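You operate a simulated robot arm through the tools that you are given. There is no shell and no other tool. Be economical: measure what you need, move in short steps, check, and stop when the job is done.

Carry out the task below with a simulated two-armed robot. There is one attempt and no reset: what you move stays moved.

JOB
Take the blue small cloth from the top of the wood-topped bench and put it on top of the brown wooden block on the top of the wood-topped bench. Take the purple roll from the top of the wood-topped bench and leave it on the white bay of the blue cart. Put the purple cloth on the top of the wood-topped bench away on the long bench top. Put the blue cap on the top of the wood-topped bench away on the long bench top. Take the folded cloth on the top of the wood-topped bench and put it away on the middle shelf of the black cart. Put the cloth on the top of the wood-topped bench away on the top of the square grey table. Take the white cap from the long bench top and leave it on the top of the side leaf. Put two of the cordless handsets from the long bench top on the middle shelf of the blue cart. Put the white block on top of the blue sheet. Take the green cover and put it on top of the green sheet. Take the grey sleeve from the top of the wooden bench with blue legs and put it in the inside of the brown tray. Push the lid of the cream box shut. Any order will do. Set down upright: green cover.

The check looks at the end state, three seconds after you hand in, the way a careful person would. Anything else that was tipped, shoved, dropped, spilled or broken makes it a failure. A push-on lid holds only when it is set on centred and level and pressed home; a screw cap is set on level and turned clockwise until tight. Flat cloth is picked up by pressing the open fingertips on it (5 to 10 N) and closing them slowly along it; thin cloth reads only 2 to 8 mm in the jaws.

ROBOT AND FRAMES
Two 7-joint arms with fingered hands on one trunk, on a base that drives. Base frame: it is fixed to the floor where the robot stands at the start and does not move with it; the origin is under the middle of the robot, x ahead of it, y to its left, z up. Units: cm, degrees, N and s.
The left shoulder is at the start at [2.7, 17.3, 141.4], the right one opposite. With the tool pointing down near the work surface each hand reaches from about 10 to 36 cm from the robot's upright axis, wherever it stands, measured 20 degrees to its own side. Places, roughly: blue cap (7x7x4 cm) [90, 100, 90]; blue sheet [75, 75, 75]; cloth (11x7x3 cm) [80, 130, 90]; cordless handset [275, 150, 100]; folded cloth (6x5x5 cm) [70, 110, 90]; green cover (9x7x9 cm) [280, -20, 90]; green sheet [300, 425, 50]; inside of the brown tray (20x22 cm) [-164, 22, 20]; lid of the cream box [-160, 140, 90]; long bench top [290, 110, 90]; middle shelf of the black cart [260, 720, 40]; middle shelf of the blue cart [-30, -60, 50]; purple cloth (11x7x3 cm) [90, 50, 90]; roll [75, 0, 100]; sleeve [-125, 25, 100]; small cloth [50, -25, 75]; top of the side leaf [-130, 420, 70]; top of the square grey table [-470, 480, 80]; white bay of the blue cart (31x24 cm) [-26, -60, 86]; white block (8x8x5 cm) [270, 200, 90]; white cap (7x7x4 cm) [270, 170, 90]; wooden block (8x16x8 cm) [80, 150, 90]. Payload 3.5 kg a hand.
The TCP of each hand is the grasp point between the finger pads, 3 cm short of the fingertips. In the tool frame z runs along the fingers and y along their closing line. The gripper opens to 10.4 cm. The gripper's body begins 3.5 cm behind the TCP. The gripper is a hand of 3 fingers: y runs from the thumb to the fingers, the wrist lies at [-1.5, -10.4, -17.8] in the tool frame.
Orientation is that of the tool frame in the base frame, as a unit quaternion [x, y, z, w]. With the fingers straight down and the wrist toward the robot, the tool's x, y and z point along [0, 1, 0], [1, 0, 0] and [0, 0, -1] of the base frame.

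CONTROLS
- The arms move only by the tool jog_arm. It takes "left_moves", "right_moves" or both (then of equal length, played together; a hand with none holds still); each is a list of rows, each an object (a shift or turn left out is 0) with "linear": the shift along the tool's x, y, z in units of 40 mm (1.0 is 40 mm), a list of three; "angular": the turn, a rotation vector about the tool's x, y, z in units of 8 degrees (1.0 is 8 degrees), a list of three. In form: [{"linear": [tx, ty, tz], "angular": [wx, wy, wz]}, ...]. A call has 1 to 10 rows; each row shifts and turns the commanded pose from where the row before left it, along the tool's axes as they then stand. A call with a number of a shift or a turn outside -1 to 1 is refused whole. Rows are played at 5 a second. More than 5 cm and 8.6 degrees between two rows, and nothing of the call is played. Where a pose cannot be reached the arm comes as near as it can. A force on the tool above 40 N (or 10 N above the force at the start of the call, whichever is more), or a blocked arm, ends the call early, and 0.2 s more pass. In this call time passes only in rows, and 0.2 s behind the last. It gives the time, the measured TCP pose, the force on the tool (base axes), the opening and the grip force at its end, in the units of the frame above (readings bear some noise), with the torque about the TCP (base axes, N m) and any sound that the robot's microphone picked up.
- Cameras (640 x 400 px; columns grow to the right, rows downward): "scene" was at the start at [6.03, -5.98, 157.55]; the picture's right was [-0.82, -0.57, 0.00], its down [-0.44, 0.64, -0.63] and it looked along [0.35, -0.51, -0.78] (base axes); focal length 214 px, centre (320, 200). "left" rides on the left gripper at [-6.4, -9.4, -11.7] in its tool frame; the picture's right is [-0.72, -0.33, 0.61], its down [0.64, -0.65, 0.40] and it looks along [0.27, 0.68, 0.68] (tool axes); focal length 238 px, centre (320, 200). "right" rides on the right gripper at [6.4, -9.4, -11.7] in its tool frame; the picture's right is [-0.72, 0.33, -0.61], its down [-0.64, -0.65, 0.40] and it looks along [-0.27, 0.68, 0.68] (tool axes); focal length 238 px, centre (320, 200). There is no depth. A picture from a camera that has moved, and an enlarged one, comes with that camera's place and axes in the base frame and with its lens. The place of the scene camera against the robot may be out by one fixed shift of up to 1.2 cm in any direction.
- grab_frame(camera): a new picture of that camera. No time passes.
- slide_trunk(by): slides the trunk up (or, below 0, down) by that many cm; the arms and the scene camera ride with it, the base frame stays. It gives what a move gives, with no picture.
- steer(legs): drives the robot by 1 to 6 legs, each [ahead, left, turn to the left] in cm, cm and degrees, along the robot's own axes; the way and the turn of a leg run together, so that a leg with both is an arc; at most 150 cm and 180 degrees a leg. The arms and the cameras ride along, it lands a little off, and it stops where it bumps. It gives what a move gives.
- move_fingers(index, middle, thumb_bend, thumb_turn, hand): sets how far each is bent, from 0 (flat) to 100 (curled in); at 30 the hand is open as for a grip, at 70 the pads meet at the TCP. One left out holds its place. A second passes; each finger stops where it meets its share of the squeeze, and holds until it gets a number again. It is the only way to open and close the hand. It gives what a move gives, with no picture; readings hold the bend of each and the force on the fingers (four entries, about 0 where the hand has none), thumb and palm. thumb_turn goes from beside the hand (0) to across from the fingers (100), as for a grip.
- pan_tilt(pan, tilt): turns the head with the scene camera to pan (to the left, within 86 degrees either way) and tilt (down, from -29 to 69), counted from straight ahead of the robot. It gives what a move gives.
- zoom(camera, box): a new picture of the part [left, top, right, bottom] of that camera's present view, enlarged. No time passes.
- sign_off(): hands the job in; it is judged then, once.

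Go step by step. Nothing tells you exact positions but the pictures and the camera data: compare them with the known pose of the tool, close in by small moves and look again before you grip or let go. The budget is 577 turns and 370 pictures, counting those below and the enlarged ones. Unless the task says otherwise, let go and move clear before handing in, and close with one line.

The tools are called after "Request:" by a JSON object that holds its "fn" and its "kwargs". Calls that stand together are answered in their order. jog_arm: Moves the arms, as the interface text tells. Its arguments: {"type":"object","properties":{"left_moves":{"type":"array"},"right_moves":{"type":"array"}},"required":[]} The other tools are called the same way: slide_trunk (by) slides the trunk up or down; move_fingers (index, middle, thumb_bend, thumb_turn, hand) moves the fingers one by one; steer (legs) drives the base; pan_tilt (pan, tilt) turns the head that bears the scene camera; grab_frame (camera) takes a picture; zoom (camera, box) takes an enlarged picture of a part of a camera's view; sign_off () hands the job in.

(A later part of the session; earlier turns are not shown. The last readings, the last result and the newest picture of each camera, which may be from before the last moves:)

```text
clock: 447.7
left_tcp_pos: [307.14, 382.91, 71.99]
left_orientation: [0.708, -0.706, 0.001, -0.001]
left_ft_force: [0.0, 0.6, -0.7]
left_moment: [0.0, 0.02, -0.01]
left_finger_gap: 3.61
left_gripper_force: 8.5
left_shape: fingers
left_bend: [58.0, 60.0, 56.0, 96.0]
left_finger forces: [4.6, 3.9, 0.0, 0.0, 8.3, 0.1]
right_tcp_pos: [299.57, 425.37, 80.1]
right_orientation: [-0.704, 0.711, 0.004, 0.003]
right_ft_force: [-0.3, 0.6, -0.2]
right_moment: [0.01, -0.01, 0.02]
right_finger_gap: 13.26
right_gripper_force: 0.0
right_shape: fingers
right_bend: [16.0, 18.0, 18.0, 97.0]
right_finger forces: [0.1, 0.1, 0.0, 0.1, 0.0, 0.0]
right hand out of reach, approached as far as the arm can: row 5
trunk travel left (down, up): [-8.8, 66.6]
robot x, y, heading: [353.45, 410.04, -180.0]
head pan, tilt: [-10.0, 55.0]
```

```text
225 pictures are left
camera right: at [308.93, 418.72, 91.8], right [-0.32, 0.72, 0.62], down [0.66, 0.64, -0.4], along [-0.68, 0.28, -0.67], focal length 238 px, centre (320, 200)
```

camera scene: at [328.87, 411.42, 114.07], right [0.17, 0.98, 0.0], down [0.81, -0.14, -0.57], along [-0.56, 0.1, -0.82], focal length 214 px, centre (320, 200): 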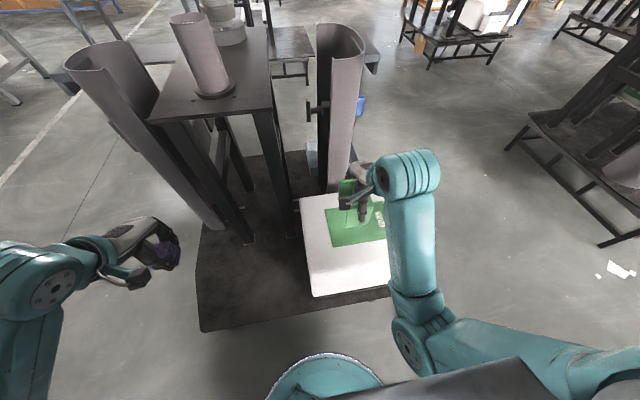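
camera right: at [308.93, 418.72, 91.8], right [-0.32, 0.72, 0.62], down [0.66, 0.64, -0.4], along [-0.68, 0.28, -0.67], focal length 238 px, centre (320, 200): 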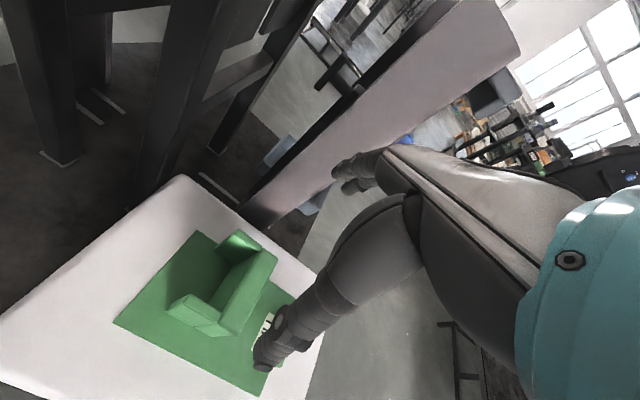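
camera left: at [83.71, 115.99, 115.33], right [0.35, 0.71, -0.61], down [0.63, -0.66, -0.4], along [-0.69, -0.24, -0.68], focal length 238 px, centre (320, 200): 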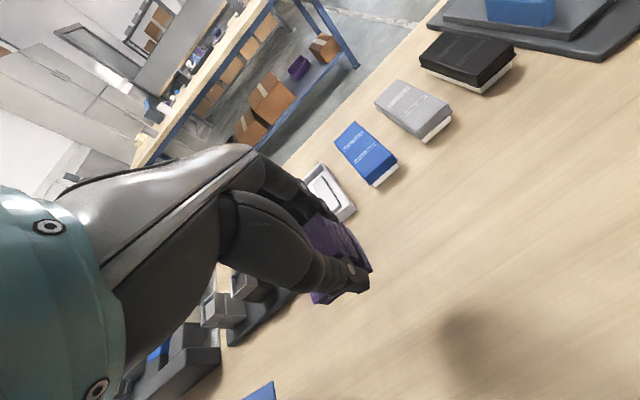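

Request:
{"fn": "slide_trunk", "kwargs": {"by": 42}}

Request:
{"fn": "move_fingers", "kwargs": {"hand": "right", "index": 30, "middle": 30, "thumb_bend": 30}}

Request:
{"fn": "jog_arm", "kwargs": {"right_moves": [{"linear": [0, -0.8, 0]}, {"linear": [0, -0.6, 0]}]}}

Request:
{"fn": "steer", "kwargs": {"legs": [[-15, 0, 0], [0, -95, 0], [0, 0, -70]]}}

Request:
{"fn": "pan_tilt", "kwargs": {"pan": 10, "tilt": 22}}

Request:
{"fn": "grab_frame", "kwargs": {"camera": "scene"}}

```text
refused: 42 is not a number from -40 to 40
```

```text
clock: 448.7
left_tcp_pos: [307.26, 382.73, 71.96]
left_orientation: [0.707, -0.707, 0.001, -0.001]
left_ft_force: [0.5, 0.9, 0.1]
left_moment: [0.01, 0.0, 0.01]
left_finger_gap: 3.59
left_gripper_force: 8.6
left_shape: fingers
left_bend: [58.0, 60.0, 56.0, 96.0]
left_finger forces: [4.6, 3.9, 0.0, 0.0, 8.4, 0.0]
right_tcp_pos: [299.4, 425.22, 80.23]
right_orientation: [-0.703, 0.711, 0.004, 0.001]
right_ft_force: [-0.7, 0.3, 0.1]
right_moment: [0.04, -0.01, -0.02]
right_finger_gap: 10.36
right_gripper_force: 0.2
right_shape: fingers
right_bend: [30.0, 30.0, 30.0, 97.0]
right_finger forces: [0.0, 0.0, 0.0, 0.0, 0.0, 0.0]
trunk travel left (down, up): [-8.8, 66.6]
robot x, y, heading: [353.59, 409.98, -179.8]
head pan, tilt: [-10.0, 55.0]
```

```text
clock: 449.4
left_tcp_pos: [307.17, 382.78, 71.86]
left_orientation: [0.708, -0.707, 0.0, -0.001]
left_ft_force: [-0.1, -1.2, -0.9]
left_moment: [0.01, -0.01, 0.0]
left_finger_gap: 3.59
left_gripper_force: 8.4
left_shape: fingers
left_bend: [58.0, 60.0, 56.0, 96.0]
left_finger forces: [4.5, 3.9, 0.0, 0.0, 8.4, 0.1]
right_tcp_pos: [301.49, 426.03, 83.65]
right_orientation: [-0.696, 0.713, 0.065, -0.048]
right_ft_force: [0.0, 0.1, -0.1]
right_moment: [0.02, 0.02, 0.01]
right_finger_gap: 10.37
right_gripper_force: 0.1
right_shape: fingers
right_bend: [30.0, 30.0, 30.0, 97.0]
right_finger forces: [0.0, 0.0, 0.0, 0.0, 0.1, 0.1]
right hand out of reach, approached as far as the arm can: row 1, 2
trunk travel left (down, up): [-8.8, 66.6]
robot x, y, heading: [353.54, 409.52, -180.0]
head pan, tilt: [-10.0, 55.0]
stopped in row 2 (right hand): the arm was blocked; the commanded pose is now the measured one
```

```text
clock: 458.4
left_tcp_pos: [328.52, 540.42, 71.88]
left_orientation: [-0.173, 0.985, 0.0, 0.0]
left_ft_force: [0.2, -0.8, -1.3]
left_moment: [0.02, 0.0, 0.02]
left_finger_gap: 3.59
left_gripper_force: 7.9
left_shape: fingers
left_bend: [58.0, 60.0, 56.0, 96.0]
left_finger forces: [4.4, 3.7, 0.0, 0.0, 8.1, 0.0]
right_tcp_pos: [367.28, 560.33, 83.57]
right_orientation: [-0.158, 0.984, 0.081, -0.002]
right_ft_force: [-0.1, 0.3, -0.6]
right_moment: [0.02, -0.05, -0.02]
right_finger_gap: 10.35
right_gripper_force: 0.1
right_shape: fingers
right_bend: [30.0, 30.0, 30.0, 97.0]
right_finger forces: [0.1, 0.0, 0.0, 0.1, 0.0, 0.1]
trunk travel left (down, up): [-8.8, 66.6]
robot x, y, heading: [369.37, 505.55, 109.6]
head pan, tilt: [-10.0, 55.0]
```

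```text
clock: 459.4
left_tcp_pos: [328.49, 540.35, 72.01]
left_orientation: [-0.172, 0.985, 0.0, 0.0]
left_ft_force: [-0.6, 0.3, -0.8]
left_moment: [0.01, 0.01, 0.0]
left_finger_gap: 3.58
left_gripper_force: 8.1
left_shape: fingers
left_bend: [58.0, 60.0, 56.0, 96.0]
left_finger forces: [4.5, 3.7, 0.1, 0.1, 8.1, 0.0]
right_tcp_pos: [367.33, 560.3, 83.5]
right_orientation: [-0.159, 0.984, 0.081, -0.002]
right_ft_force: [-0.1, 0.9, -1.3]
right_moment: [0.01, 0.03, 0.0]
right_finger_gap: 10.36
right_gripper_force: 0.0
right_shape: fingers
right_bend: [30.0, 30.0, 30.0, 97.0]
right_finger forces: [0.0, 0.1, 0.0, 0.0, 0.1, 0.0]
trunk travel left (down, up): [-8.8, 66.6]
robot x, y, heading: [369.7, 505.64, 109.8]
head pan, tilt: [10.0, 22.0]
```

```text
224 pictures are left
camera scene: at [358.97, 530.53, 118.93], right [0.87, 0.5, 0.0], down [0.19, -0.33, -0.93], along [-0.46, 0.81, -0.38], focal length 214 px, centre (320, 200)
```

scene: 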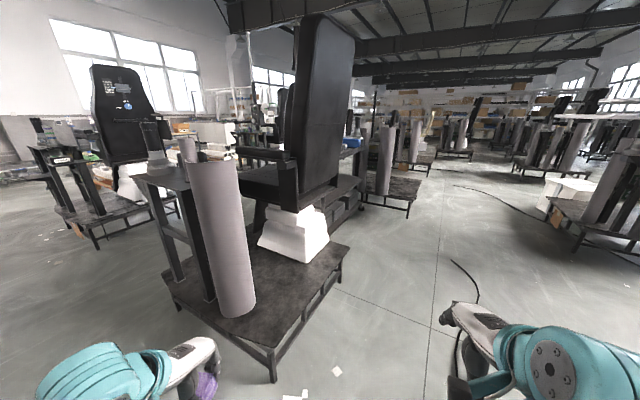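

Request:
{"fn": "slide_trunk", "kwargs": {"by": 40}}

Request:
{"fn": "pan_tilt", "kwargs": {"pan": 80, "tilt": 45}}

Request:
{"fn": "grab_frame", "kwargs": {"camera": "scene"}}

Request:
{"fn": "pan_tilt", "kwargs": {"pan": 10, "tilt": 20}}

Request:
{"fn": "grab_frame", "kwargs": {"camera": "scene"}}

```text
clock: 463.2
left_tcp_pos: [328.55, 540.32, 111.86]
left_orientation: [-0.173, 0.985, -0.001, 0.001]
left_ft_force: [-0.1, -0.6, -0.1]
left_moment: [-0.02, -0.01, -0.04]
left_finger_gap: 3.57
left_gripper_force: 8.3
left_shape: fingers
left_bend: [58.0, 60.0, 56.0, 96.0]
left_finger forces: [4.5, 3.7, 0.0, 0.0, 8.0, 0.0]
right_tcp_pos: [367.19, 560.19, 123.53]
right_orientation: [-0.16, 0.984, 0.08, -0.003]
right_ft_force: [1.1, 0.4, -0.3]
right_moment: [0.01, 0.0, 0.0]
right_finger_gap: 10.38
right_gripper_force: 0.1
right_shape: fingers
right_bend: [30.0, 30.0, 30.0, 97.0]
right_finger forces: [0.0, 0.0, 0.0, 0.0, 0.0, 0.0]
trunk travel left (down, up): [-48.8, 26.6]
robot x, y, heading: [369.59, 505.67, 109.5]
head pan, tilt: [10.0, 22.0]
```

```text
clock: 464.6
left_tcp_pos: [328.52, 540.35, 111.96]
left_orientation: [-0.172, 0.985, -0.001, 0.001]
left_ft_force: [0.1, 0.9, -1.0]
left_moment: [-0.01, 0.03, 0.0]
left_finger_gap: 3.57
left_gripper_force: 8.0
left_shape: fingers
left_bend: [58.0, 60.0, 56.0, 96.0]
left_finger forces: [4.4, 3.7, 0.0, 0.0, 8.0, 0.0]
right_tcp_pos: [367.26, 560.3, 123.58]
right_orientation: [-0.159, 0.984, 0.081, -0.003]
right_ft_force: [-0.5, -0.3, 0.3]
right_moment: [-0.02, 0.0, -0.01]
right_finger_gap: 10.36
right_gripper_force: 0.1
right_shape: fingers
right_bend: [30.0, 30.0, 30.0, 97.0]
right_finger forces: [0.0, 0.1, 0.0, 0.0, 0.0, 0.1]
trunk travel left (down, up): [-48.8, 26.6]
robot x, y, heading: [369.54, 506.03, 110.0]
head pan, tilt: [80.0, 45.0]
```

```text
223 pictures are left
camera scene: at [360.69, 506.78, 156.41], right [-0.17, 0.99, 0.0], down [0.7, 0.12, -0.71], along [-0.7, -0.12, -0.71], focal length 214 px, centre (320, 200)
```

scene: 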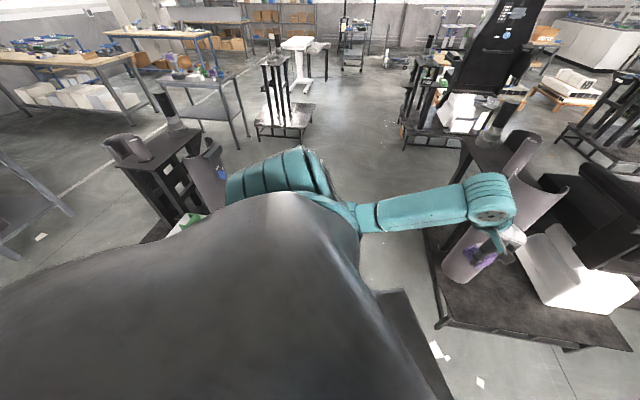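

```text
clock: 466.0
left_tcp_pos: [328.58, 540.39, 111.8]
left_orientation: [-0.172, 0.985, 0.0, 0.001]
left_ft_force: [-0.7, 0.2, 0.4]
left_moment: [0.0, -0.02, -0.03]
left_finger_gap: 3.6
left_gripper_force: 8.0
left_shape: fingers
left_bend: [58.0, 60.0, 56.0, 96.0]
left_finger forces: [4.4, 3.7, 0.0, 0.0, 8.1, 0.1]
right_tcp_pos: [367.28, 560.24, 123.61]
right_orientation: [-0.158, 0.984, 0.081, -0.002]
right_ft_force: [-0.3, -0.3, 0.2]
right_moment: [0.0, 0.0, 0.01]
right_finger_gap: 10.38
right_gripper_force: 0.2
right_shape: fingers
right_bend: [30.0, 30.0, 30.0, 97.0]
right_finger forces: [0.1, 0.0, 0.0, 0.1, 0.1, 0.1]
trunk travel left (down, up): [-48.8, 26.6]
robot x, y, heading: [369.55, 505.87, 109.8]
head pan, tilt: [10.0, 20.0]
```

```text
222 pictures are left
camera scene: at [364.08, 516.23, 160.27], right [0.87, 0.5, 0.0], down [0.17, -0.3, -0.94], along [-0.47, 0.82, -0.34], focal length 214 px, centre (320, 200)
```

scene: 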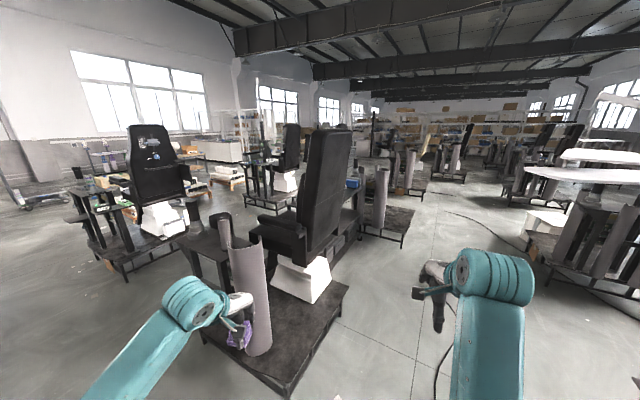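

Request:
{"fn": "zoom", "kwargs": {"camera": "scene", "box": [280, 150, 440, 290]}}

```text
2.86 times, centred on (360, 220) of scene
camera zoom: at [364.08, 516.23, 160.27], right [0.87, 0.5, 0.0], down [0.17, -0.3, -0.94], along [-0.47, 0.82, -0.34], focal length 613 px, centre (206, 143)
```

zoom: 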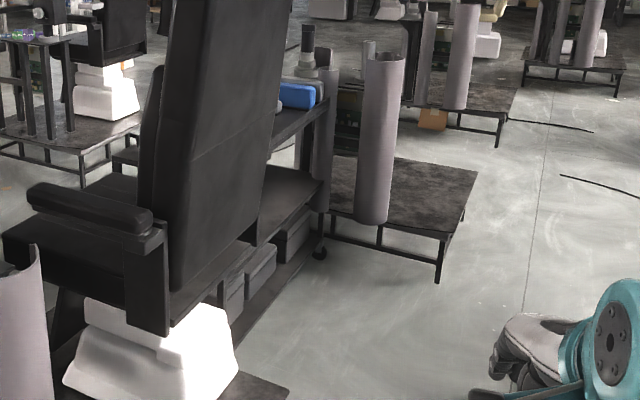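

Request:
{"fn": "steer", "kwargs": {"legs": [[0, 0, -20], [0, 17, 0], [110, 0, 0], [85, 0, 0]]}}

Request:
{"fn": "pan_tilt", "kwargs": {"pan": 70, "tilt": 35}}

Request:
{"fn": "grab_frame", "kwargs": {"camera": "scene"}}

```text
clock: 472.8
left_tcp_pos: [326.17, 643.73, 110.33]
left_orientation: [-0.013, 1.0, -0.023, -0.001]
left_ft_force: [-0.5, 1.0, 0.2]
left_moment: [-0.18, 0.01, 0.02]
left_finger_gap: 3.56
left_gripper_force: 8.3
left_shape: fingers
left_bend: [58.0, 60.0, 57.0, 96.0]
left_finger forces: [4.6, 3.7, 0.0, 0.1, 8.4, 0.0]
right_tcp_pos: [369.35, 651.47, 123.96]
right_orientation: [0.004, 0.996, 0.084, 0.007]
right_ft_force: [0.3, 0.6, -1.0]
right_moment: [-0.03, 0.05, 0.05]
right_finger_gap: 10.35
right_gripper_force: 0.1
right_shape: fingers
right_bend: [30.0, 30.0, 30.0, 97.0]
right_finger forces: [0.1, 0.1, 0.0, 0.1, 0.0, 0.0]
trunk travel left (down, up): [-48.8, 26.6]
robot x, y, heading: [353.2, 600.43, 91.0]
head pan, tilt: [10.0, 20.0]
stopped in leg 3: the robot was blocked; the commanded pose is now the measured one
```

```text
clock: 474.1
left_tcp_pos: [326.43, 644.04, 110.32]
left_orientation: [-0.01, 1.0, -0.022, -0.001]
left_ft_force: [-0.5, -0.1, 0.1]
left_moment: [0.02, -0.03, 0.06]
left_finger_gap: 3.53
left_gripper_force: 8.8
left_shape: fingers
left_bend: [58.0, 60.0, 57.0, 96.0]
left_finger forces: [4.7, 3.8, 0.0, 0.0, 8.3, 0.0]
right_tcp_pos: [369.7, 651.64, 123.97]
right_orientation: [0.006, 0.996, 0.085, 0.007]
right_ft_force: [-0.2, 0.7, 0.5]
right_moment: [-0.03, 0.01, -0.01]
right_finger_gap: 10.36
right_gripper_force: 0.2
right_shape: fingers
right_bend: [30.0, 30.0, 30.0, 97.0]
right_finger forces: [0.0, 0.0, 0.1, 0.0, 0.1, 0.0]
trunk travel left (down, up): [-48.8, 26.6]
robot x, y, heading: [353.42, 600.13, 90.9]
head pan, tilt: [70.0, 35.0]
```

```text
220 pictures are left
camera scene: at [346.05, 604.33, 158.0], right [0.33, 0.94, 0.01], down [0.53, -0.18, -0.83], along [-0.78, 0.28, -0.56], focal length 214 px, centre (320, 200)
```

scene: 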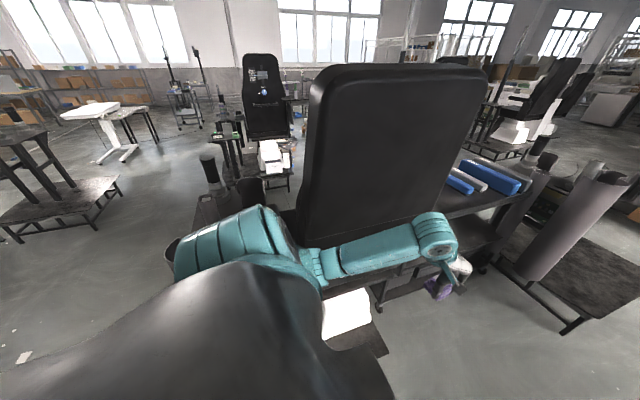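

Request:
{"fn": "steer", "kwargs": {"legs": [[0, -18, 0]]}}

Request:
{"fn": "grab_frame", "kwargs": {"camera": "scene"}}

Request:
{"fn": "grab_frame", "kwargs": {"camera": "left"}}

```text
clock: 475.6
left_tcp_pos: [342.99, 645.52, 110.01]
left_orientation: [-0.011, 1.0, -0.023, 0.0]
left_ft_force: [0.5, -0.2, -0.5]
left_moment: [0.01, 0.05, -0.02]
left_finger_gap: 3.54
left_gripper_force: 8.5
left_shape: fingers
left_bend: [58.0, 60.0, 57.0, 96.0]
left_finger forces: [4.6, 3.8, 0.0, 0.0, 8.4, 0.1]
right_tcp_pos: [386.34, 652.99, 123.57]
right_orientation: [0.006, 0.997, 0.08, 0.011]
right_ft_force: [0.0, 0.3, -0.6]
right_moment: [-0.03, 0.03, 0.01]
right_finger_gap: 10.35
right_gripper_force: 0.1
right_shape: fingers
right_bend: [30.0, 30.0, 30.0, 97.0]
right_finger forces: [0.1, 0.0, 0.1, 0.1, 0.1, 0.1]
trunk travel left (down, up): [-48.8, 26.6]
robot x, y, heading: [370.41, 600.26, 90.9]
head pan, tilt: [70.0, 35.0]
```

```text
219 pictures are left
camera scene: at [362.39, 606.05, 157.9], right [0.33, 0.94, 0.0], down [0.54, -0.19, -0.82], along [-0.77, 0.27, -0.57], focal length 214 px, centre (320, 200)
```

scene: 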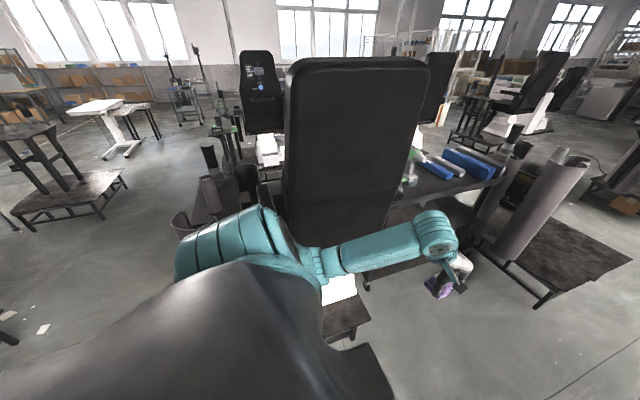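

```text
218 pictures are left
camera left: at [349.45, 636.8, 122.07], right [0.73, -0.34, -0.6], down [-0.63, -0.68, -0.37], along [-0.28, 0.65, -0.71], focal length 238 px, centre (320, 200)
```

left: 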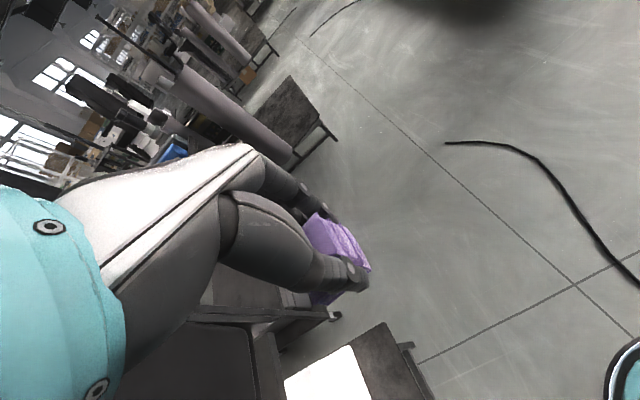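

Request:
{"fn": "steer", "kwargs": {"legs": [[0, 4, -0.9], [60, 0, 0], [43, 0, 0]]}}

Request:
{"fn": "pan_tilt", "kwargs": {"pan": 75, "tilt": 40}}

Request:
{"fn": "grab_frame", "kwargs": {"camera": "scene"}}

```text
clock: 481.7
left_tcp_pos: [339.82, 749.28, 109.91]
left_orientation: [-0.001, 1.0, -0.024, 0.001]
left_ft_force: [0.0, -0.6, -0.8]
left_moment: [0.03, 0.01, -0.01]
left_finger_gap: 3.57
left_gripper_force: 8.5
left_shape: fingers
left_bend: [58.0, 60.0, 57.0, 96.0]
left_finger forces: [4.6, 3.8, 0.0, 0.1, 8.4, 0.0]
right_tcp_pos: [383.27, 755.85, 123.54]
right_orientation: [0.016, 0.997, 0.079, 0.013]
right_ft_force: [0.0, -0.3, -0.6]
right_moment: [0.02, 0.01, -0.02]
right_finger_gap: 10.34
right_gripper_force: 0.0
right_shape: fingers
right_bend: [30.0, 30.0, 30.0, 97.0]
right_finger forces: [0.0, 0.0, 0.0, 0.0, 0.0, 0.1]
trunk travel left (down, up): [-48.8, 26.6]
robot x, y, heading: [366.62, 703.56, 89.6]
head pan, tilt: [70.0, 35.0]
```

```text
clock: 482.3
left_tcp_pos: [339.83, 749.11, 109.98]
left_orientation: [-0.001, 1.0, -0.024, 0.0]
left_ft_force: [-0.9, 0.7, -0.1]
left_moment: [0.02, -0.02, -0.03]
left_finger_gap: 3.55
left_gripper_force: 8.3
left_shape: fingers
left_bend: [58.0, 60.0, 57.0, 96.0]
left_finger forces: [4.6, 3.8, 0.1, 0.1, 8.5, 0.0]
right_tcp_pos: [383.38, 755.77, 123.45]
right_orientation: [0.017, 0.997, 0.08, 0.013]
right_ft_force: [0.1, 0.8, -1.0]
right_moment: [0.0, 0.02, 0.04]
right_finger_gap: 10.35
right_gripper_force: 0.0
right_shape: fingers
right_bend: [30.0, 30.0, 30.0, 97.0]
right_finger forces: [0.0, 0.0, 0.1, 0.0, 0.1, 0.1]
trunk travel left (down, up): [-48.8, 26.6]
robot x, y, heading: [366.83, 703.76, 89.7]
head pan, tilt: [75.0, 40.0]
```

```text
217 pictures are left
camera scene: at [358.43, 708.51, 157.14], right [0.27, 0.96, 0.0], down [0.62, -0.17, -0.77], along [-0.74, 0.2, -0.64], focal length 214 px, centre (320, 200)
```

scene: 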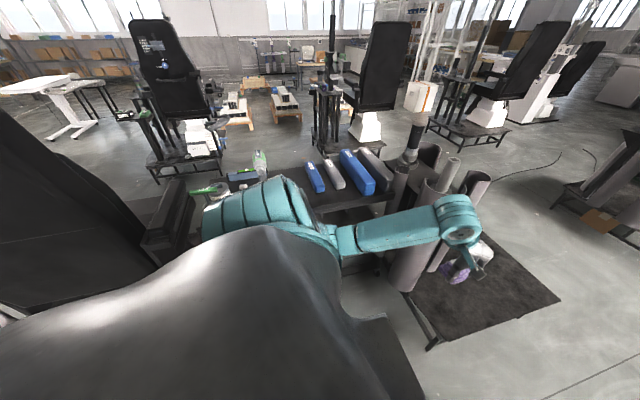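

Request:
{"fn": "steer", "kwargs": {"legs": [[0, 0, 90]]}}

Request:
{"fn": "pan_tilt", "kwargs": {"pan": 5, "tilt": 45}}

Request:
{"fn": "grab_frame", "kwargs": {"camera": "scene"}}

Request:
{"fn": "grab_frame", "kwargs": {"camera": "left"}}

```text
clock: 486.6
left_tcp_pos: [321.53, 676.74, 110.12]
left_orientation: [0.707, -0.707, 0.016, -0.016]
left_ft_force: [-0.6, -1.1, -0.1]
left_moment: [0.02, -0.01, 0.0]
left_finger_gap: 3.55
left_gripper_force: 7.7
left_shape: fingers
left_bend: [58.0, 60.0, 57.0, 96.0]
left_finger forces: [4.3, 3.7, 0.0, 0.0, 7.9, 0.0]
right_tcp_pos: [314.81, 720.14, 123.59]
right_orientation: [-0.693, 0.716, 0.066, -0.048]
right_ft_force: [0.2, 0.9, -0.4]
right_moment: [0.02, -0.02, 0.0]
right_finger_gap: 10.33
right_gripper_force: 0.1
right_shape: fingers
right_bend: [30.0, 30.0, 30.0, 97.0]
right_finger forces: [0.1, 0.0, 0.1, 0.0, 0.0, 0.0]
trunk travel left (down, up): [-48.8, 26.6]
robot x, y, heading: [366.95, 703.76, 179.6]
head pan, tilt: [75.0, 40.0]
```

```text
clock: 488.0
left_tcp_pos: [321.51, 676.83, 109.91]
left_orientation: [0.708, -0.706, 0.017, -0.017]
left_ft_force: [-0.5, -0.4, -0.3]
left_moment: [0.03, 0.06, 0.01]
left_finger_gap: 3.55
left_gripper_force: 7.8
left_shape: fingers
left_bend: [58.0, 60.0, 57.0, 96.0]
left_finger forces: [4.3, 3.6, 0.0, 0.0, 7.9, 0.0]
right_tcp_pos: [314.84, 720.19, 123.54]
right_orientation: [-0.694, 0.716, 0.065, -0.048]
right_ft_force: [-0.3, 0.3, -0.2]
right_moment: [0.01, 0.03, 0.0]
right_finger_gap: 10.35
right_gripper_force: 0.0
right_shape: fingers
right_bend: [30.0, 30.0, 30.0, 97.0]
right_finger forces: [0.1, 0.0, 0.1, 0.0, 0.0, 0.0]
trunk travel left (down, up): [-48.8, 26.6]
robot x, y, heading: [366.84, 703.57, 179.7]
head pan, tilt: [5.0, 45.0]
```

```text
216 pictures are left
camera scene: at [356.3, 703.38, 156.41], right [-0.08, 1.0, 0.0], down [0.7, 0.06, -0.71], along [-0.7, -0.06, -0.71], focal length 214 px, centre (320, 200)
```

scene: 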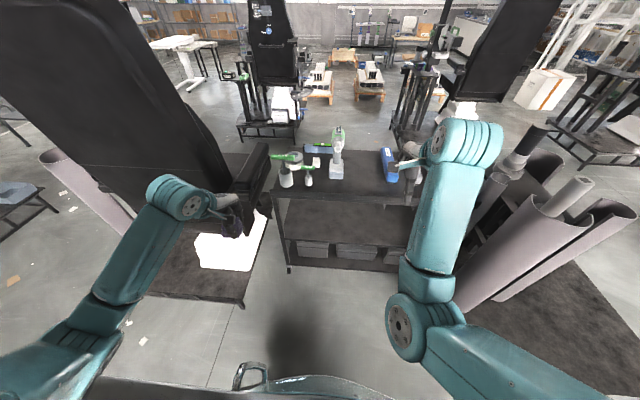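

```text
215 pictures are left
camera left: at [330.25, 683.12, 122.04], right [0.35, 0.72, -0.6], down [0.67, -0.64, -0.37], along [-0.65, -0.27, -0.71], focal length 238 px, centre (320, 200)
```

left: 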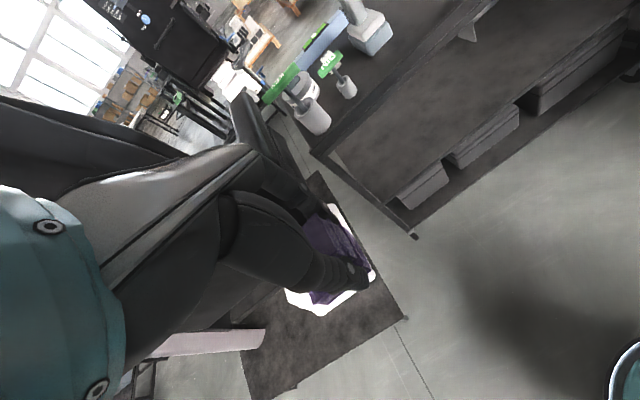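

Request:
{"fn": "jog_arm", "kwargs": {"right_moves": [{"linear": [0, 0, 0.5], "angular": [0.58, 0.09, -0.11]}, {"linear": [0, 0, 0.5], "angular": [0.57, 0.08, -0.11]}, {"linear": [-0.2, -0.8, 0.5]}, {"linear": [-0.2, -0.8, 0.5]}, {"linear": [-0.2, -0.8, 0.5]}]}}

Request:
{"fn": "grab_frame", "kwargs": {"camera": "right"}}

```text
clock: 489.4
left_tcp_pos: [321.41, 676.6, 110.0]
left_orientation: [0.707, -0.707, 0.017, -0.016]
left_ft_force: [-0.4, -0.1, -1.4]
left_moment: [0.02, 0.01, 0.01]
left_finger_gap: 3.52
left_gripper_force: 8.1
left_shape: fingers
left_bend: [58.0, 60.0, 57.0, 96.0]
left_finger forces: [4.4, 3.6, 0.0, 0.0, 7.7, 0.1]
right_tcp_pos: [322.23, 724.47, 116.64]
right_orientation: [-0.699, 0.714, 0.039, -0.016]
right_ft_force: [-0.2, 0.5, 1.0]
right_moment: [0.0, 0.01, -0.02]
right_finger_gap: 10.34
right_gripper_force: 0.0
right_shape: fingers
right_bend: [30.0, 30.0, 30.0, 97.0]
right_finger forces: [0.0, 0.1, 0.0, 0.0, 0.1, 0.0]
trunk travel left (down, up): [-48.8, 26.6]
robot x, y, heading: [366.68, 703.64, 179.6]
head pan, tilt: [5.0, 45.0]
stopped in row 5 (right hand): the arm was blocked; the commanded pose is now the measured one
```

```text
214 pictures are left
camera right: at [332.32, 717.4, 127.4], right [-0.26, 0.7, 0.66], down [0.63, 0.64, -0.43], along [-0.73, 0.3, -0.61], focal length 238 px, centre (320, 200)
```

right: 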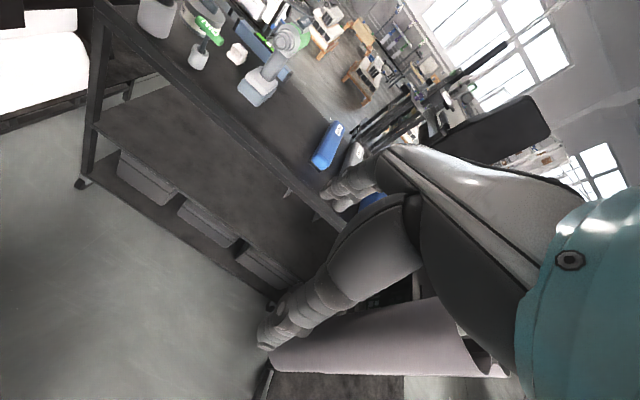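

Request:
{"fn": "slide_trunk", "kwargs": {"by": -38}}

Request:
{"fn": "jog_arm", "kwargs": {"left_moves": [{"linear": [0, 0.8, 0]}, {"linear": [0, 0.8, 0], "angular": [-0.88, 0, 0]}, {"linear": [0, 0.5, 0.3], "angular": [-0.88, 0, 0]}, {"linear": [0, 0.3, 0.3], "angular": [-0.88, 0, 0]}, {"angular": [-0.88, 0, 0]}, {"angular": [-0.88, 0, 0]}]}}

Request:
{"fn": "grab_frame", "kwargs": {"camera": "scene"}}

Request:
{"fn": "grab_frame", "kwargs": {"camera": "left"}}

```text
clock: 493.0
left_tcp_pos: [321.61, 676.73, 72.04]
left_orientation: [0.708, -0.706, 0.016, -0.016]
left_ft_force: [-0.6, -0.7, -0.1]
left_moment: [-0.02, 0.03, -0.01]
left_finger_gap: 3.54
left_gripper_force: 8.1
left_shape: fingers
left_bend: [58.0, 60.0, 57.0, 96.0]
left_finger forces: [4.2, 3.5, 0.0, 0.0, 7.8, 0.1]
right_tcp_pos: [321.12, 724.09, 74.15]
right_orientation: [-0.701, 0.713, -0.008, 0.028]
right_ft_force: [-0.2, -0.5, -0.3]
right_moment: [0.0, 0.02, 0.02]
right_finger_gap: 10.32
right_gripper_force: 0.2
right_shape: fingers
right_bend: [30.0, 30.0, 30.0, 97.0]
right_finger forces: [0.0, 0.0, 0.1, 0.0, 0.2, 0.1]
trunk travel left (down, up): [-10.8, 64.6]
robot x, y, heading: [366.71, 703.97, 179.7]
head pan, tilt: [5.0, 45.0]
```

```text
clock: 494.4
left_tcp_pos: [311.59, 676.61, 69.9]
left_orientation: [0.68, -0.677, -0.199, 0.199]
left_ft_force: [0.4, -0.6, 0.1]
left_moment: [-0.01, 0.0, -0.01]
left_finger_gap: 3.49
left_gripper_force: 8.0
left_shape: fingers
left_bend: [59.0, 60.0, 57.0, 96.0]
left_finger forces: [4.3, 3.5, 0.1, 0.0, 8.0, 0.0]
right_tcp_pos: [321.13, 724.24, 74.06]
right_orientation: [-0.701, 0.713, -0.008, 0.027]
right_ft_force: [1.1, -0.3, 0.0]
right_moment: [-0.02, 0.01, 0.0]
right_finger_gap: 10.35
right_gripper_force: 0.2
right_shape: fingers
right_bend: [30.0, 30.0, 30.0, 97.0]
right_finger forces: [0.0, 0.0, 0.0, 0.0, 0.0, 0.0]
trunk travel left (down, up): [-10.8, 64.6]
robot x, y, heading: [366.94, 703.94, 179.9]
head pan, tilt: [5.0, 45.0]
```

```text
213 pictures are left
camera scene: at [342.27, 703.48, 117.53], right [-0.08, 1.0, 0.0], down [0.7, 0.06, -0.71], along [-0.7, -0.06, -0.71], focal length 214 px, centre (320, 200)
```

scene: 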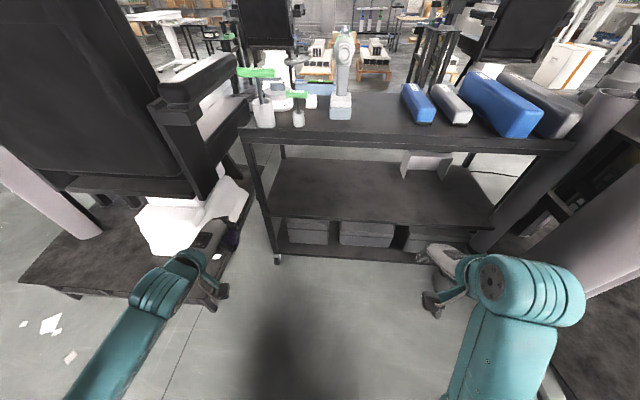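

```text
212 pictures are left
camera left: at [325.73, 683.1, 74.53], right [-0.06, 0.72, -0.69], down [0.33, -0.64, -0.69], along [-0.94, -0.27, -0.2], focal length 238 px, centre (320, 200)
```

left: 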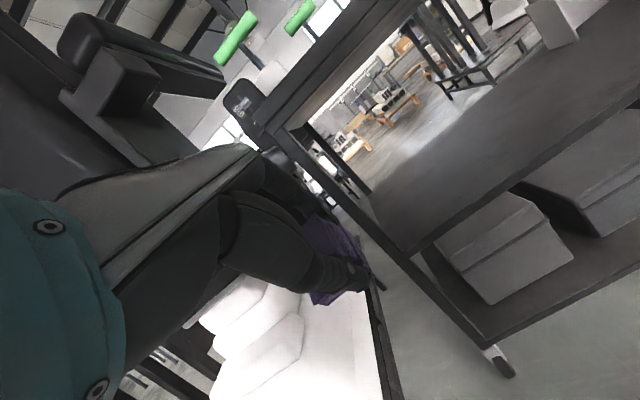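

Request:
{"fn": "jog_arm", "kwargs": {"left_moves": [{"linear": [-0.4, -0.45, 0.7]}, {"linear": [-0.4, -0.45, 0.7]}, {"linear": [-0.4, -0.4, 0.6]}]}}

Request:
{"fn": "steer", "kwargs": {"legs": [[0, -6, 0], [26, 0, 0]]}}

Request:
{"fn": "grab_frame", "kwargs": {"camera": "scene"}}

Request:
{"fn": "grab_frame", "kwargs": {"camera": "left"}}

```text
clock: 495.2
left_tcp_pos: [311.65, 681.59, 60.28]
left_orientation: [-0.679, 0.679, 0.198, -0.197]
left_ft_force: [0.0, 0.5, 0.0]
left_moment: [0.03, -0.02, 0.04]
left_finger_gap: 3.53
left_gripper_force: 8.1
left_shape: fingers
left_bend: [59.0, 61.0, 57.0, 96.0]
left_finger forces: [4.2, 3.5, 0.0, 0.0, 7.9, 0.0]
right_tcp_pos: [321.17, 724.24, 74.16]
right_orientation: [-0.701, 0.713, -0.007, 0.027]
right_ft_force: [-0.4, 0.6, -0.1]
right_moment: [0.01, 0.02, 0.01]
right_finger_gap: 10.37
right_gripper_force: 0.1
right_shape: fingers
right_bend: [30.0, 30.0, 30.0, 97.0]
right_finger forces: [0.0, 0.0, 0.0, 0.0, 0.0, 0.0]
trunk travel left (down, up): [-10.8, 64.6]
robot x, y, heading: [366.35, 703.85, 179.7]
head pan, tilt: [5.0, 45.0]
```

```text
clock: 497.7
left_tcp_pos: [285.36, 687.68, 60.22]
left_orientation: [-0.679, 0.679, 0.199, -0.198]
left_ft_force: [0.2, 0.5, -0.2]
left_moment: [0.0, 0.01, -0.04]
left_finger_gap: 3.5
left_gripper_force: 7.5
left_shape: fingers
left_bend: [59.0, 61.0, 57.0, 96.0]
left_finger forces: [4.3, 3.4, 0.1, 0.1, 7.9, 0.1]
right_tcp_pos: [294.71, 730.3, 74.01]
right_orientation: [-0.7, 0.714, -0.008, 0.027]
right_ft_force: [-0.2, -0.5, 0.6]
right_moment: [-0.01, 0.0, -0.05]
right_finger_gap: 10.36
right_gripper_force: 0.1
right_shape: fingers
right_bend: [30.0, 30.0, 30.0, 97.0]
right_finger forces: [0.1, 0.0, 0.0, 0.0, 0.0, 0.0]
trunk travel left (down, up): [-10.8, 64.6]
robot x, y, heading: [340.47, 709.87, 179.3]
head pan, tilt: [5.0, 45.0]
```

```text
211 pictures are left
camera scene: at [315.97, 709.62, 117.52], right [-0.08, 1.0, 0.0], down [0.7, 0.06, -0.71], along [-0.7, -0.06, -0.71], focal length 214 px, centre (320, 200)
```

scene: 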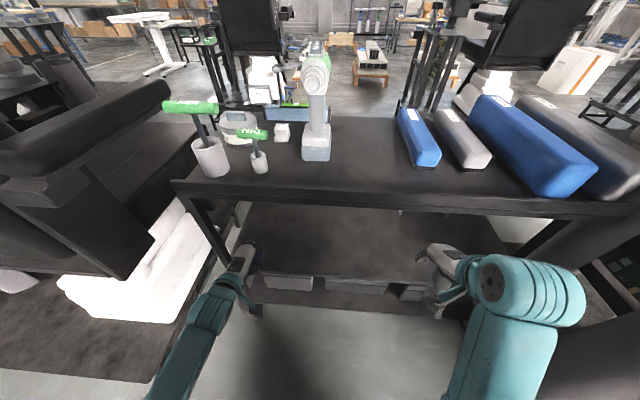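

```text
210 pictures are left
camera left: at [299.48, 694.21, 64.92], right [-0.05, 0.72, -0.69], down [0.33, -0.64, -0.69], along [-0.94, -0.27, -0.21], focal length 238 px, centre (320, 200)
```

left: 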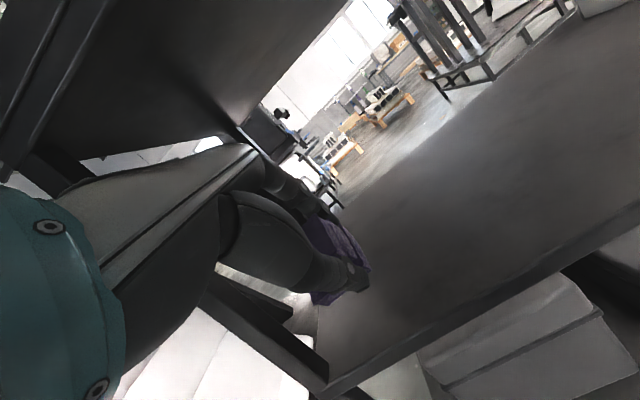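

Request:
{"fn": "jog_arm", "kwargs": {"left_moves": [{"linear": [-0.2, 0.79, 0.505]}, {"linear": [-0.2, 0.79, 0.505]}, {"linear": [-0.2, 0.79, 0.505]}, {"linear": [0, 0.7, 0.45]}]}}

Request:
{"fn": "jog_arm", "kwargs": {"left_moves": [{"linear": [0, -0.43, 0.67]}, {"linear": [0, -0.43, 0.67]}]}}

Request:
{"fn": "grab_frame", "kwargs": {"camera": "left"}}

Request:
{"fn": "grab_frame", "kwargs": {"camera": "scene"}}

```text
clock: 498.7
left_tcp_pos: [270.9, 690.21, 59.89]
left_orientation: [0.679, -0.678, -0.198, 0.199]
left_ft_force: [-0.1, 0.6, -1.0]
left_moment: [0.03, 0.0, -0.02]
left_finger_gap: 3.48
left_gripper_force: 8.6
left_shape: fingers
left_bend: [59.0, 61.0, 57.0, 96.0]
left_finger forces: [4.4, 3.4, 0.1, 0.0, 7.9, 0.1]
right_tcp_pos: [294.81, 730.42, 74.16]
right_orientation: [-0.699, 0.714, -0.008, 0.027]
right_ft_force: [-0.2, -0.1, 0.0]
right_moment: [0.03, -0.02, 0.0]
right_finger_gap: 10.35
right_gripper_force: 0.1
right_shape: fingers
right_bend: [30.0, 30.0, 30.0, 97.0]
right_finger forces: [0.0, 0.0, 0.1, 0.0, 0.0, 0.0]
trunk travel left (down, up): [-10.8, 64.6]
robot x, y, heading: [340.98, 709.62, 179.3]
head pan, tilt: [5.0, 45.0]
```

```text
clock: 499.3
left_tcp_pos: [270.8, 690.03, 53.81]
left_orientation: [-0.679, 0.679, 0.198, -0.198]
left_ft_force: [-0.2, 1.1, -0.1]
left_moment: [0.0, -0.01, 0.0]
left_finger_gap: 3.5
left_gripper_force: 8.2
left_shape: fingers
left_bend: [59.0, 61.0, 57.0, 96.0]
left_finger forces: [4.4, 3.4, 0.0, 0.1, 7.9, 0.0]
right_tcp_pos: [294.84, 730.51, 74.09]
right_orientation: [-0.699, 0.715, -0.009, 0.027]
right_ft_force: [0.3, 0.0, -0.2]
right_moment: [0.02, -0.01, 0.01]
right_finger_gap: 10.35
right_gripper_force: 0.1
right_shape: fingers
right_bend: [30.0, 30.0, 30.0, 97.0]
right_finger forces: [0.0, 0.0, 0.1, 0.0, 0.0, 0.0]
trunk travel left (down, up): [-10.8, 64.6]
robot x, y, heading: [340.34, 709.87, 179.7]
head pan, tilt: [5.0, 45.0]
```

```text
209 pictures are left
camera left: at [284.98, 696.47, 58.48], right [-0.05, 0.72, -0.69], down [0.33, -0.64, -0.69], along [-0.94, -0.27, -0.2], focal length 238 px, centre (320, 200)
```

left: 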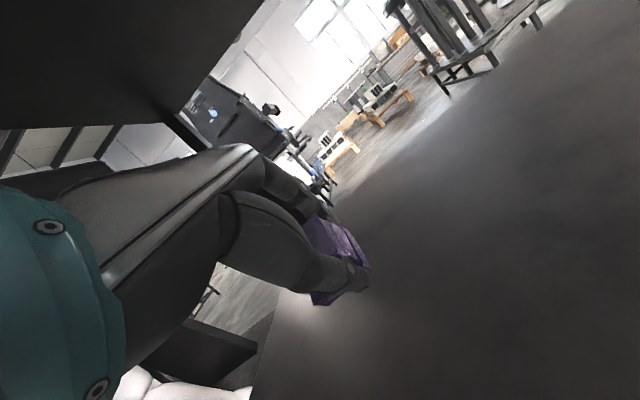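

```text
208 pictures are left
camera scene: at [315.97, 709.62, 117.52], right [-0.08, 1.0, 0.0], down [0.7, 0.06, -0.71], along [-0.7, -0.06, -0.71], focal length 214 px, centre (320, 200)
```

scene: 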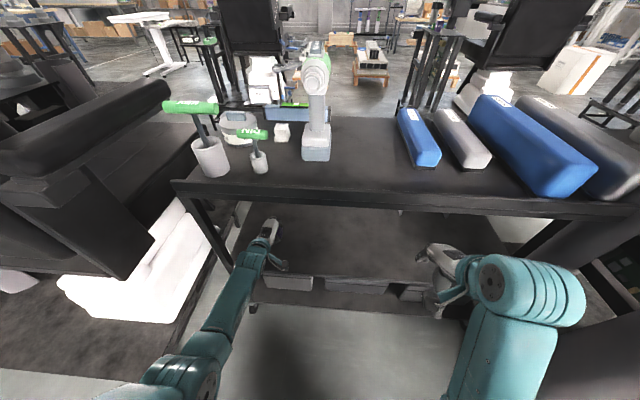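

Request:
{"fn": "jog_arm", "kwargs": {"left_moves": [{"linear": [0, -0.2, 0.31]}, {"linear": [0, -0.2, 0.31]}]}}

Request:
{"fn": "jog_arm", "kwargs": {"left_moves": [{"linear": [0, -0.09, 0.14]}]}}

```text
clock: 499.9
left_tcp_pos: [270.74, 690.23, 50.66]
left_orientation: [-0.679, 0.679, 0.199, -0.197]
left_ft_force: [0.6, 0.0, -0.2]
left_moment: [-0.01, 0.02, 0.02]
left_finger_gap: 3.54
left_gripper_force: 7.5
left_shape: fingers
left_bend: [59.0, 61.0, 57.0, 96.0]
left_finger forces: [4.3, 3.3, 0.0, 0.1, 7.8, 0.0]
right_tcp_pos: [294.73, 730.36, 74.08]
right_orientation: [-0.7, 0.714, -0.008, 0.027]
right_ft_force: [-0.5, 0.2, 0.2]
right_moment: [-0.03, -0.01, -0.02]
right_finger_gap: 10.36
right_gripper_force: 0.1
right_shape: fingers
right_bend: [30.0, 30.0, 30.0, 97.0]
right_finger forces: [0.0, 0.0, 0.0, 0.0, 0.0, 0.0]
trunk travel left (down, up): [-10.8, 64.6]
robot x, y, heading: [340.37, 709.92, 179.5]
head pan, tilt: [5.0, 45.0]
```

```text
clock: 500.3
left_tcp_pos: [270.67, 690.2, 50.18]
left_orientation: [-0.678, 0.679, 0.199, -0.198]
left_ft_force: [0.6, 0.6, -1.3]
left_moment: [0.03, 0.02, -0.03]
left_finger_gap: 3.52
left_gripper_force: 7.7
left_shape: fingers
left_bend: [59.0, 61.0, 57.0, 96.0]
left_finger forces: [4.2, 3.4, 0.0, 0.0, 7.9, 0.1]
right_tcp_pos: [294.97, 730.45, 74.15]
right_orientation: [-0.7, 0.714, -0.008, 0.027]
right_ft_force: [0.1, -0.7, 0.2]
right_moment: [-0.01, 0.02, -0.01]
right_finger_gap: 10.33
right_gripper_force: 0.2
right_shape: fingers
right_bend: [30.0, 30.0, 30.0, 97.0]
right_finger forces: [0.0, 0.1, 0.0, 0.1, 0.0, 0.0]
trunk travel left (down, up): [-10.8, 64.6]
robot x, y, heading: [340.59, 710.13, 179.3]
head pan, tilt: [5.0, 45.0]
```

Request:
{"fn": "jog_arm", "kwargs": {"left_moves": [{"linear": [0, -0.09, 0.14]}]}}

Request:
{"fn": "jog_arm", "kwargs": {"left_moves": [{"linear": [0, -0.09, 0.14]}]}}

Request:
{"fn": "grab_frame", "kwargs": {"camera": "left"}}

```text
clock: 500.7
left_tcp_pos: [270.75, 690.25, 49.64]
left_orientation: [0.679, -0.678, -0.199, 0.199]
left_ft_force: [0.1, 0.9, 6.0]
left_moment: [0.0, -0.02, -0.06]
left_finger_gap: 3.51
left_gripper_force: 8.8
left_shape: fingers
left_bend: [58.0, 60.0, 57.0, 97.0]
left_finger forces: [5.5, 5.2, 0.0, 0.1, 7.4, 0.0]
right_tcp_pos: [294.89, 730.4, 74.16]
right_orientation: [-0.7, 0.714, -0.008, 0.027]
right_ft_force: [0.9, -0.2, -0.2]
right_moment: [0.02, 0.02, 0.01]
right_finger_gap: 10.33
right_gripper_force: 0.0
right_shape: fingers
right_bend: [30.0, 30.0, 30.0, 97.0]
right_finger forces: [0.1, 0.0, 0.1, 0.0, 0.1, 0.1]
trunk travel left (down, up): [-10.8, 64.6]
robot x, y, heading: [340.91, 709.8, 179.5]
head pan, tilt: [5.0, 45.0]
```

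```text
clock: 501.1
left_tcp_pos: [270.66, 690.13, 49.48]
left_orientation: [0.678, -0.677, -0.202, 0.202]
left_ft_force: [6.6, 0.1, 25.8]
left_moment: [0.12, -0.41, -0.09]
left_finger_gap: 3.46
left_gripper_force: 20.4
left_shape: fingers
left_bend: [57.0, 59.0, 60.0, 97.0]
left_finger forces: [7.9, 6.5, 0.1, 0.1, 26.8, 0.1]
right_tcp_pos: [295.04, 730.43, 74.26]
right_orientation: [-0.699, 0.714, -0.006, 0.027]
right_ft_force: [0.0, -0.3, -0.5]
right_moment: [0.01, -0.01, 0.04]
right_finger_gap: 10.37
right_gripper_force: 0.1
right_shape: fingers
right_bend: [30.0, 30.0, 30.0, 97.0]
right_finger forces: [0.0, 0.0, 0.0, 0.1, 0.0, 0.0]
trunk travel left (down, up): [-10.8, 64.6]
robot x, y, heading: [340.52, 709.96, 179.4]
head pan, tilt: [5.0, 45.0]
```

```text
207 pictures are left
camera left: at [284.89, 696.57, 53.97], right [-0.06, 0.72, -0.69], down [0.33, -0.64, -0.7], along [-0.94, -0.27, -0.19], focal length 238 px, centre (320, 200)
```

left: 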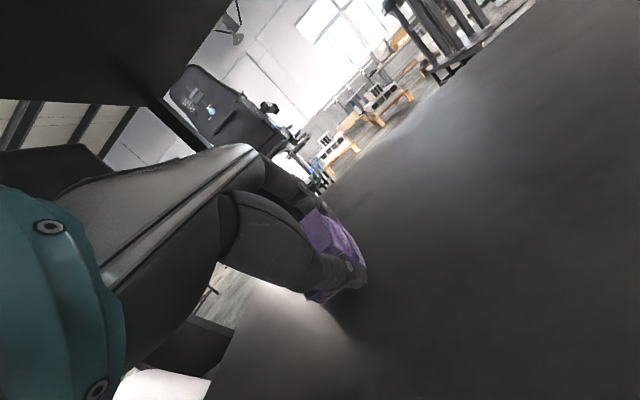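

Request:
{"fn": "jog_arm", "kwargs": {"left_moves": [{"linear": [0, 0.07, -0.11]}]}}

Request:
{"fn": "move_fingers", "kwargs": {"hand": "left", "index": 40, "middle": 40, "thumb_bend": 40}}

Request:
{"fn": "move_fingers", "kwargs": {"hand": "left", "index": 25, "middle": 25, "thumb_bend": 25}}

Request:
{"fn": "jog_arm", "kwargs": {"left_moves": [{"linear": [0, 0, -0.5]}, {"linear": [0, 0, -0.8]}, {"linear": [0, 0, -0.8]}]}}

Request:
{"fn": "grab_frame", "kwargs": {"camera": "left"}}

```text
clock: 501.5
left_tcp_pos: [270.82, 690.15, 49.43]
left_orientation: [0.679, -0.678, -0.199, 0.198]
left_ft_force: [-4.0, -0.8, 11.6]
left_moment: [-0.04, 0.17, 0.0]
left_finger_gap: 3.5
left_gripper_force: 12.1
left_shape: fingers
left_bend: [56.0, 58.0, 60.0, 97.0]
left_finger forces: [8.2, 7.2, 0.0, 0.0, 8.0, 0.0]
right_tcp_pos: [294.85, 730.44, 74.04]
right_orientation: [-0.699, 0.714, -0.008, 0.027]
right_ft_force: [0.1, -0.5, 0.9]
right_moment: [-0.01, 0.02, 0.0]
right_finger_gap: 10.38
right_gripper_force: 0.1
right_shape: fingers
right_bend: [30.0, 30.0, 30.0, 97.0]
right_finger forces: [0.1, 0.1, 0.1, 0.1, 0.0, 0.0]
trunk travel left (down, up): [-10.8, 64.6]
robot x, y, heading: [340.87, 709.84, 179.6]
head pan, tilt: [5.0, 45.0]
```

```text
clock: 502.5
left_tcp_pos: [270.82, 690.2, 49.56]
left_orientation: [-0.678, 0.679, 0.2, -0.198]
left_ft_force: [-6.1, 2.3, 14.3]
left_moment: [0.24, 0.15, 0.07]
left_finger_gap: 5.76
left_gripper_force: 7.6
left_shape: fingers
left_bend: [40.0, 40.0, 53.0, 97.0]
left_finger forces: [0.0, 0.0, 0.0, 0.0, 14.8, 0.0]
right_tcp_pos: [294.95, 730.45, 74.17]
right_orientation: [-0.7, 0.714, -0.009, 0.027]
right_ft_force: [0.2, 0.0, -0.2]
right_moment: [0.0, -0.01, 0.01]
right_finger_gap: 10.38
right_gripper_force: 0.0
right_shape: fingers
right_bend: [30.0, 30.0, 30.0, 97.0]
right_finger forces: [0.1, 0.1, 0.0, 0.0, 0.0, 0.0]
trunk travel left (down, up): [-10.8, 64.6]
robot x, y, heading: [340.29, 710.19, 179.6]
head pan, tilt: [5.0, 45.0]
```

```text
clock: 503.5
left_tcp_pos: [270.59, 690.12, 49.95]
left_orientation: [0.678, -0.677, -0.202, 0.202]
left_ft_force: [-5.1, 1.6, 24.4]
left_moment: [0.27, -0.08, 0.06]
left_finger_gap: 8.48
left_gripper_force: 11.6
left_shape: fingers
left_bend: [25.0, 25.0, 45.0, 97.0]
left_finger forces: [0.0, 0.0, 0.0, 0.0, 23.9, 0.1]
right_tcp_pos: [294.99, 730.46, 74.1]
right_orientation: [-0.699, 0.714, -0.007, 0.027]
right_ft_force: [-0.5, -0.6, 0.2]
right_moment: [-0.02, -0.01, 0.02]
right_finger_gap: 10.36
right_gripper_force: 0.1
right_shape: fingers
right_bend: [30.0, 30.0, 30.0, 97.0]
right_finger forces: [0.1, 0.0, 0.0, 0.0, 0.0, 0.0]
trunk travel left (down, up): [-10.8, 64.6]
robot x, y, heading: [340.54, 709.83, 179.7]
head pan, tilt: [5.0, 45.0]
```

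```text
clock: 504.3
left_tcp_pos: [275.43, 690.25, 56.47]
left_orientation: [0.679, -0.679, -0.197, 0.197]
left_ft_force: [0.1, 0.6, -1.1]
left_moment: [0.01, 0.01, -0.02]
left_finger_gap: 11.43
left_gripper_force: 0.0
left_shape: fingers
left_bend: [25.0, 25.0, 25.0, 98.0]
left_finger forces: [0.1, 0.0, 0.0, 0.1, 0.1, 0.1]
right_tcp_pos: [294.86, 730.4, 74.05]
right_orientation: [-0.7, 0.713, -0.008, 0.027]
right_ft_force: [-0.7, 0.2, 0.2]
right_moment: [0.0, -0.01, 0.0]
right_finger_gap: 10.33
right_gripper_force: 0.0
right_shape: fingers
right_bend: [30.0, 30.0, 30.0, 97.0]
right_finger forces: [0.1, 0.1, 0.0, 0.0, 0.0, 0.0]
trunk travel left (down, up): [-10.8, 64.6]
robot x, y, heading: [340.65, 710.03, 179.4]
head pan, tilt: [5.0, 45.0]
```

```text
206 pictures are left
camera left: at [289.54, 696.67, 61.18], right [-0.05, 0.72, -0.69], down [0.33, -0.64, -0.69], along [-0.94, -0.27, -0.21], focal length 238 px, centre (320, 200)
```

left: 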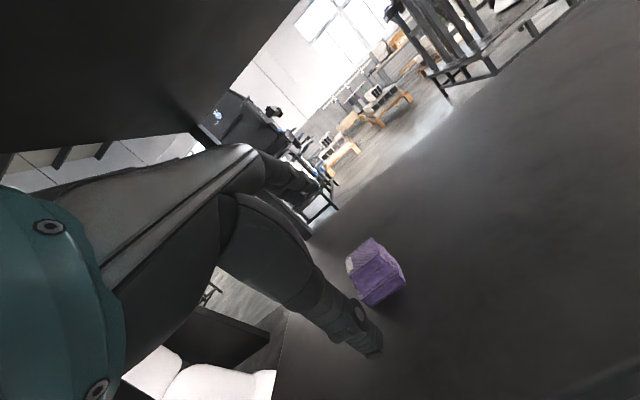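

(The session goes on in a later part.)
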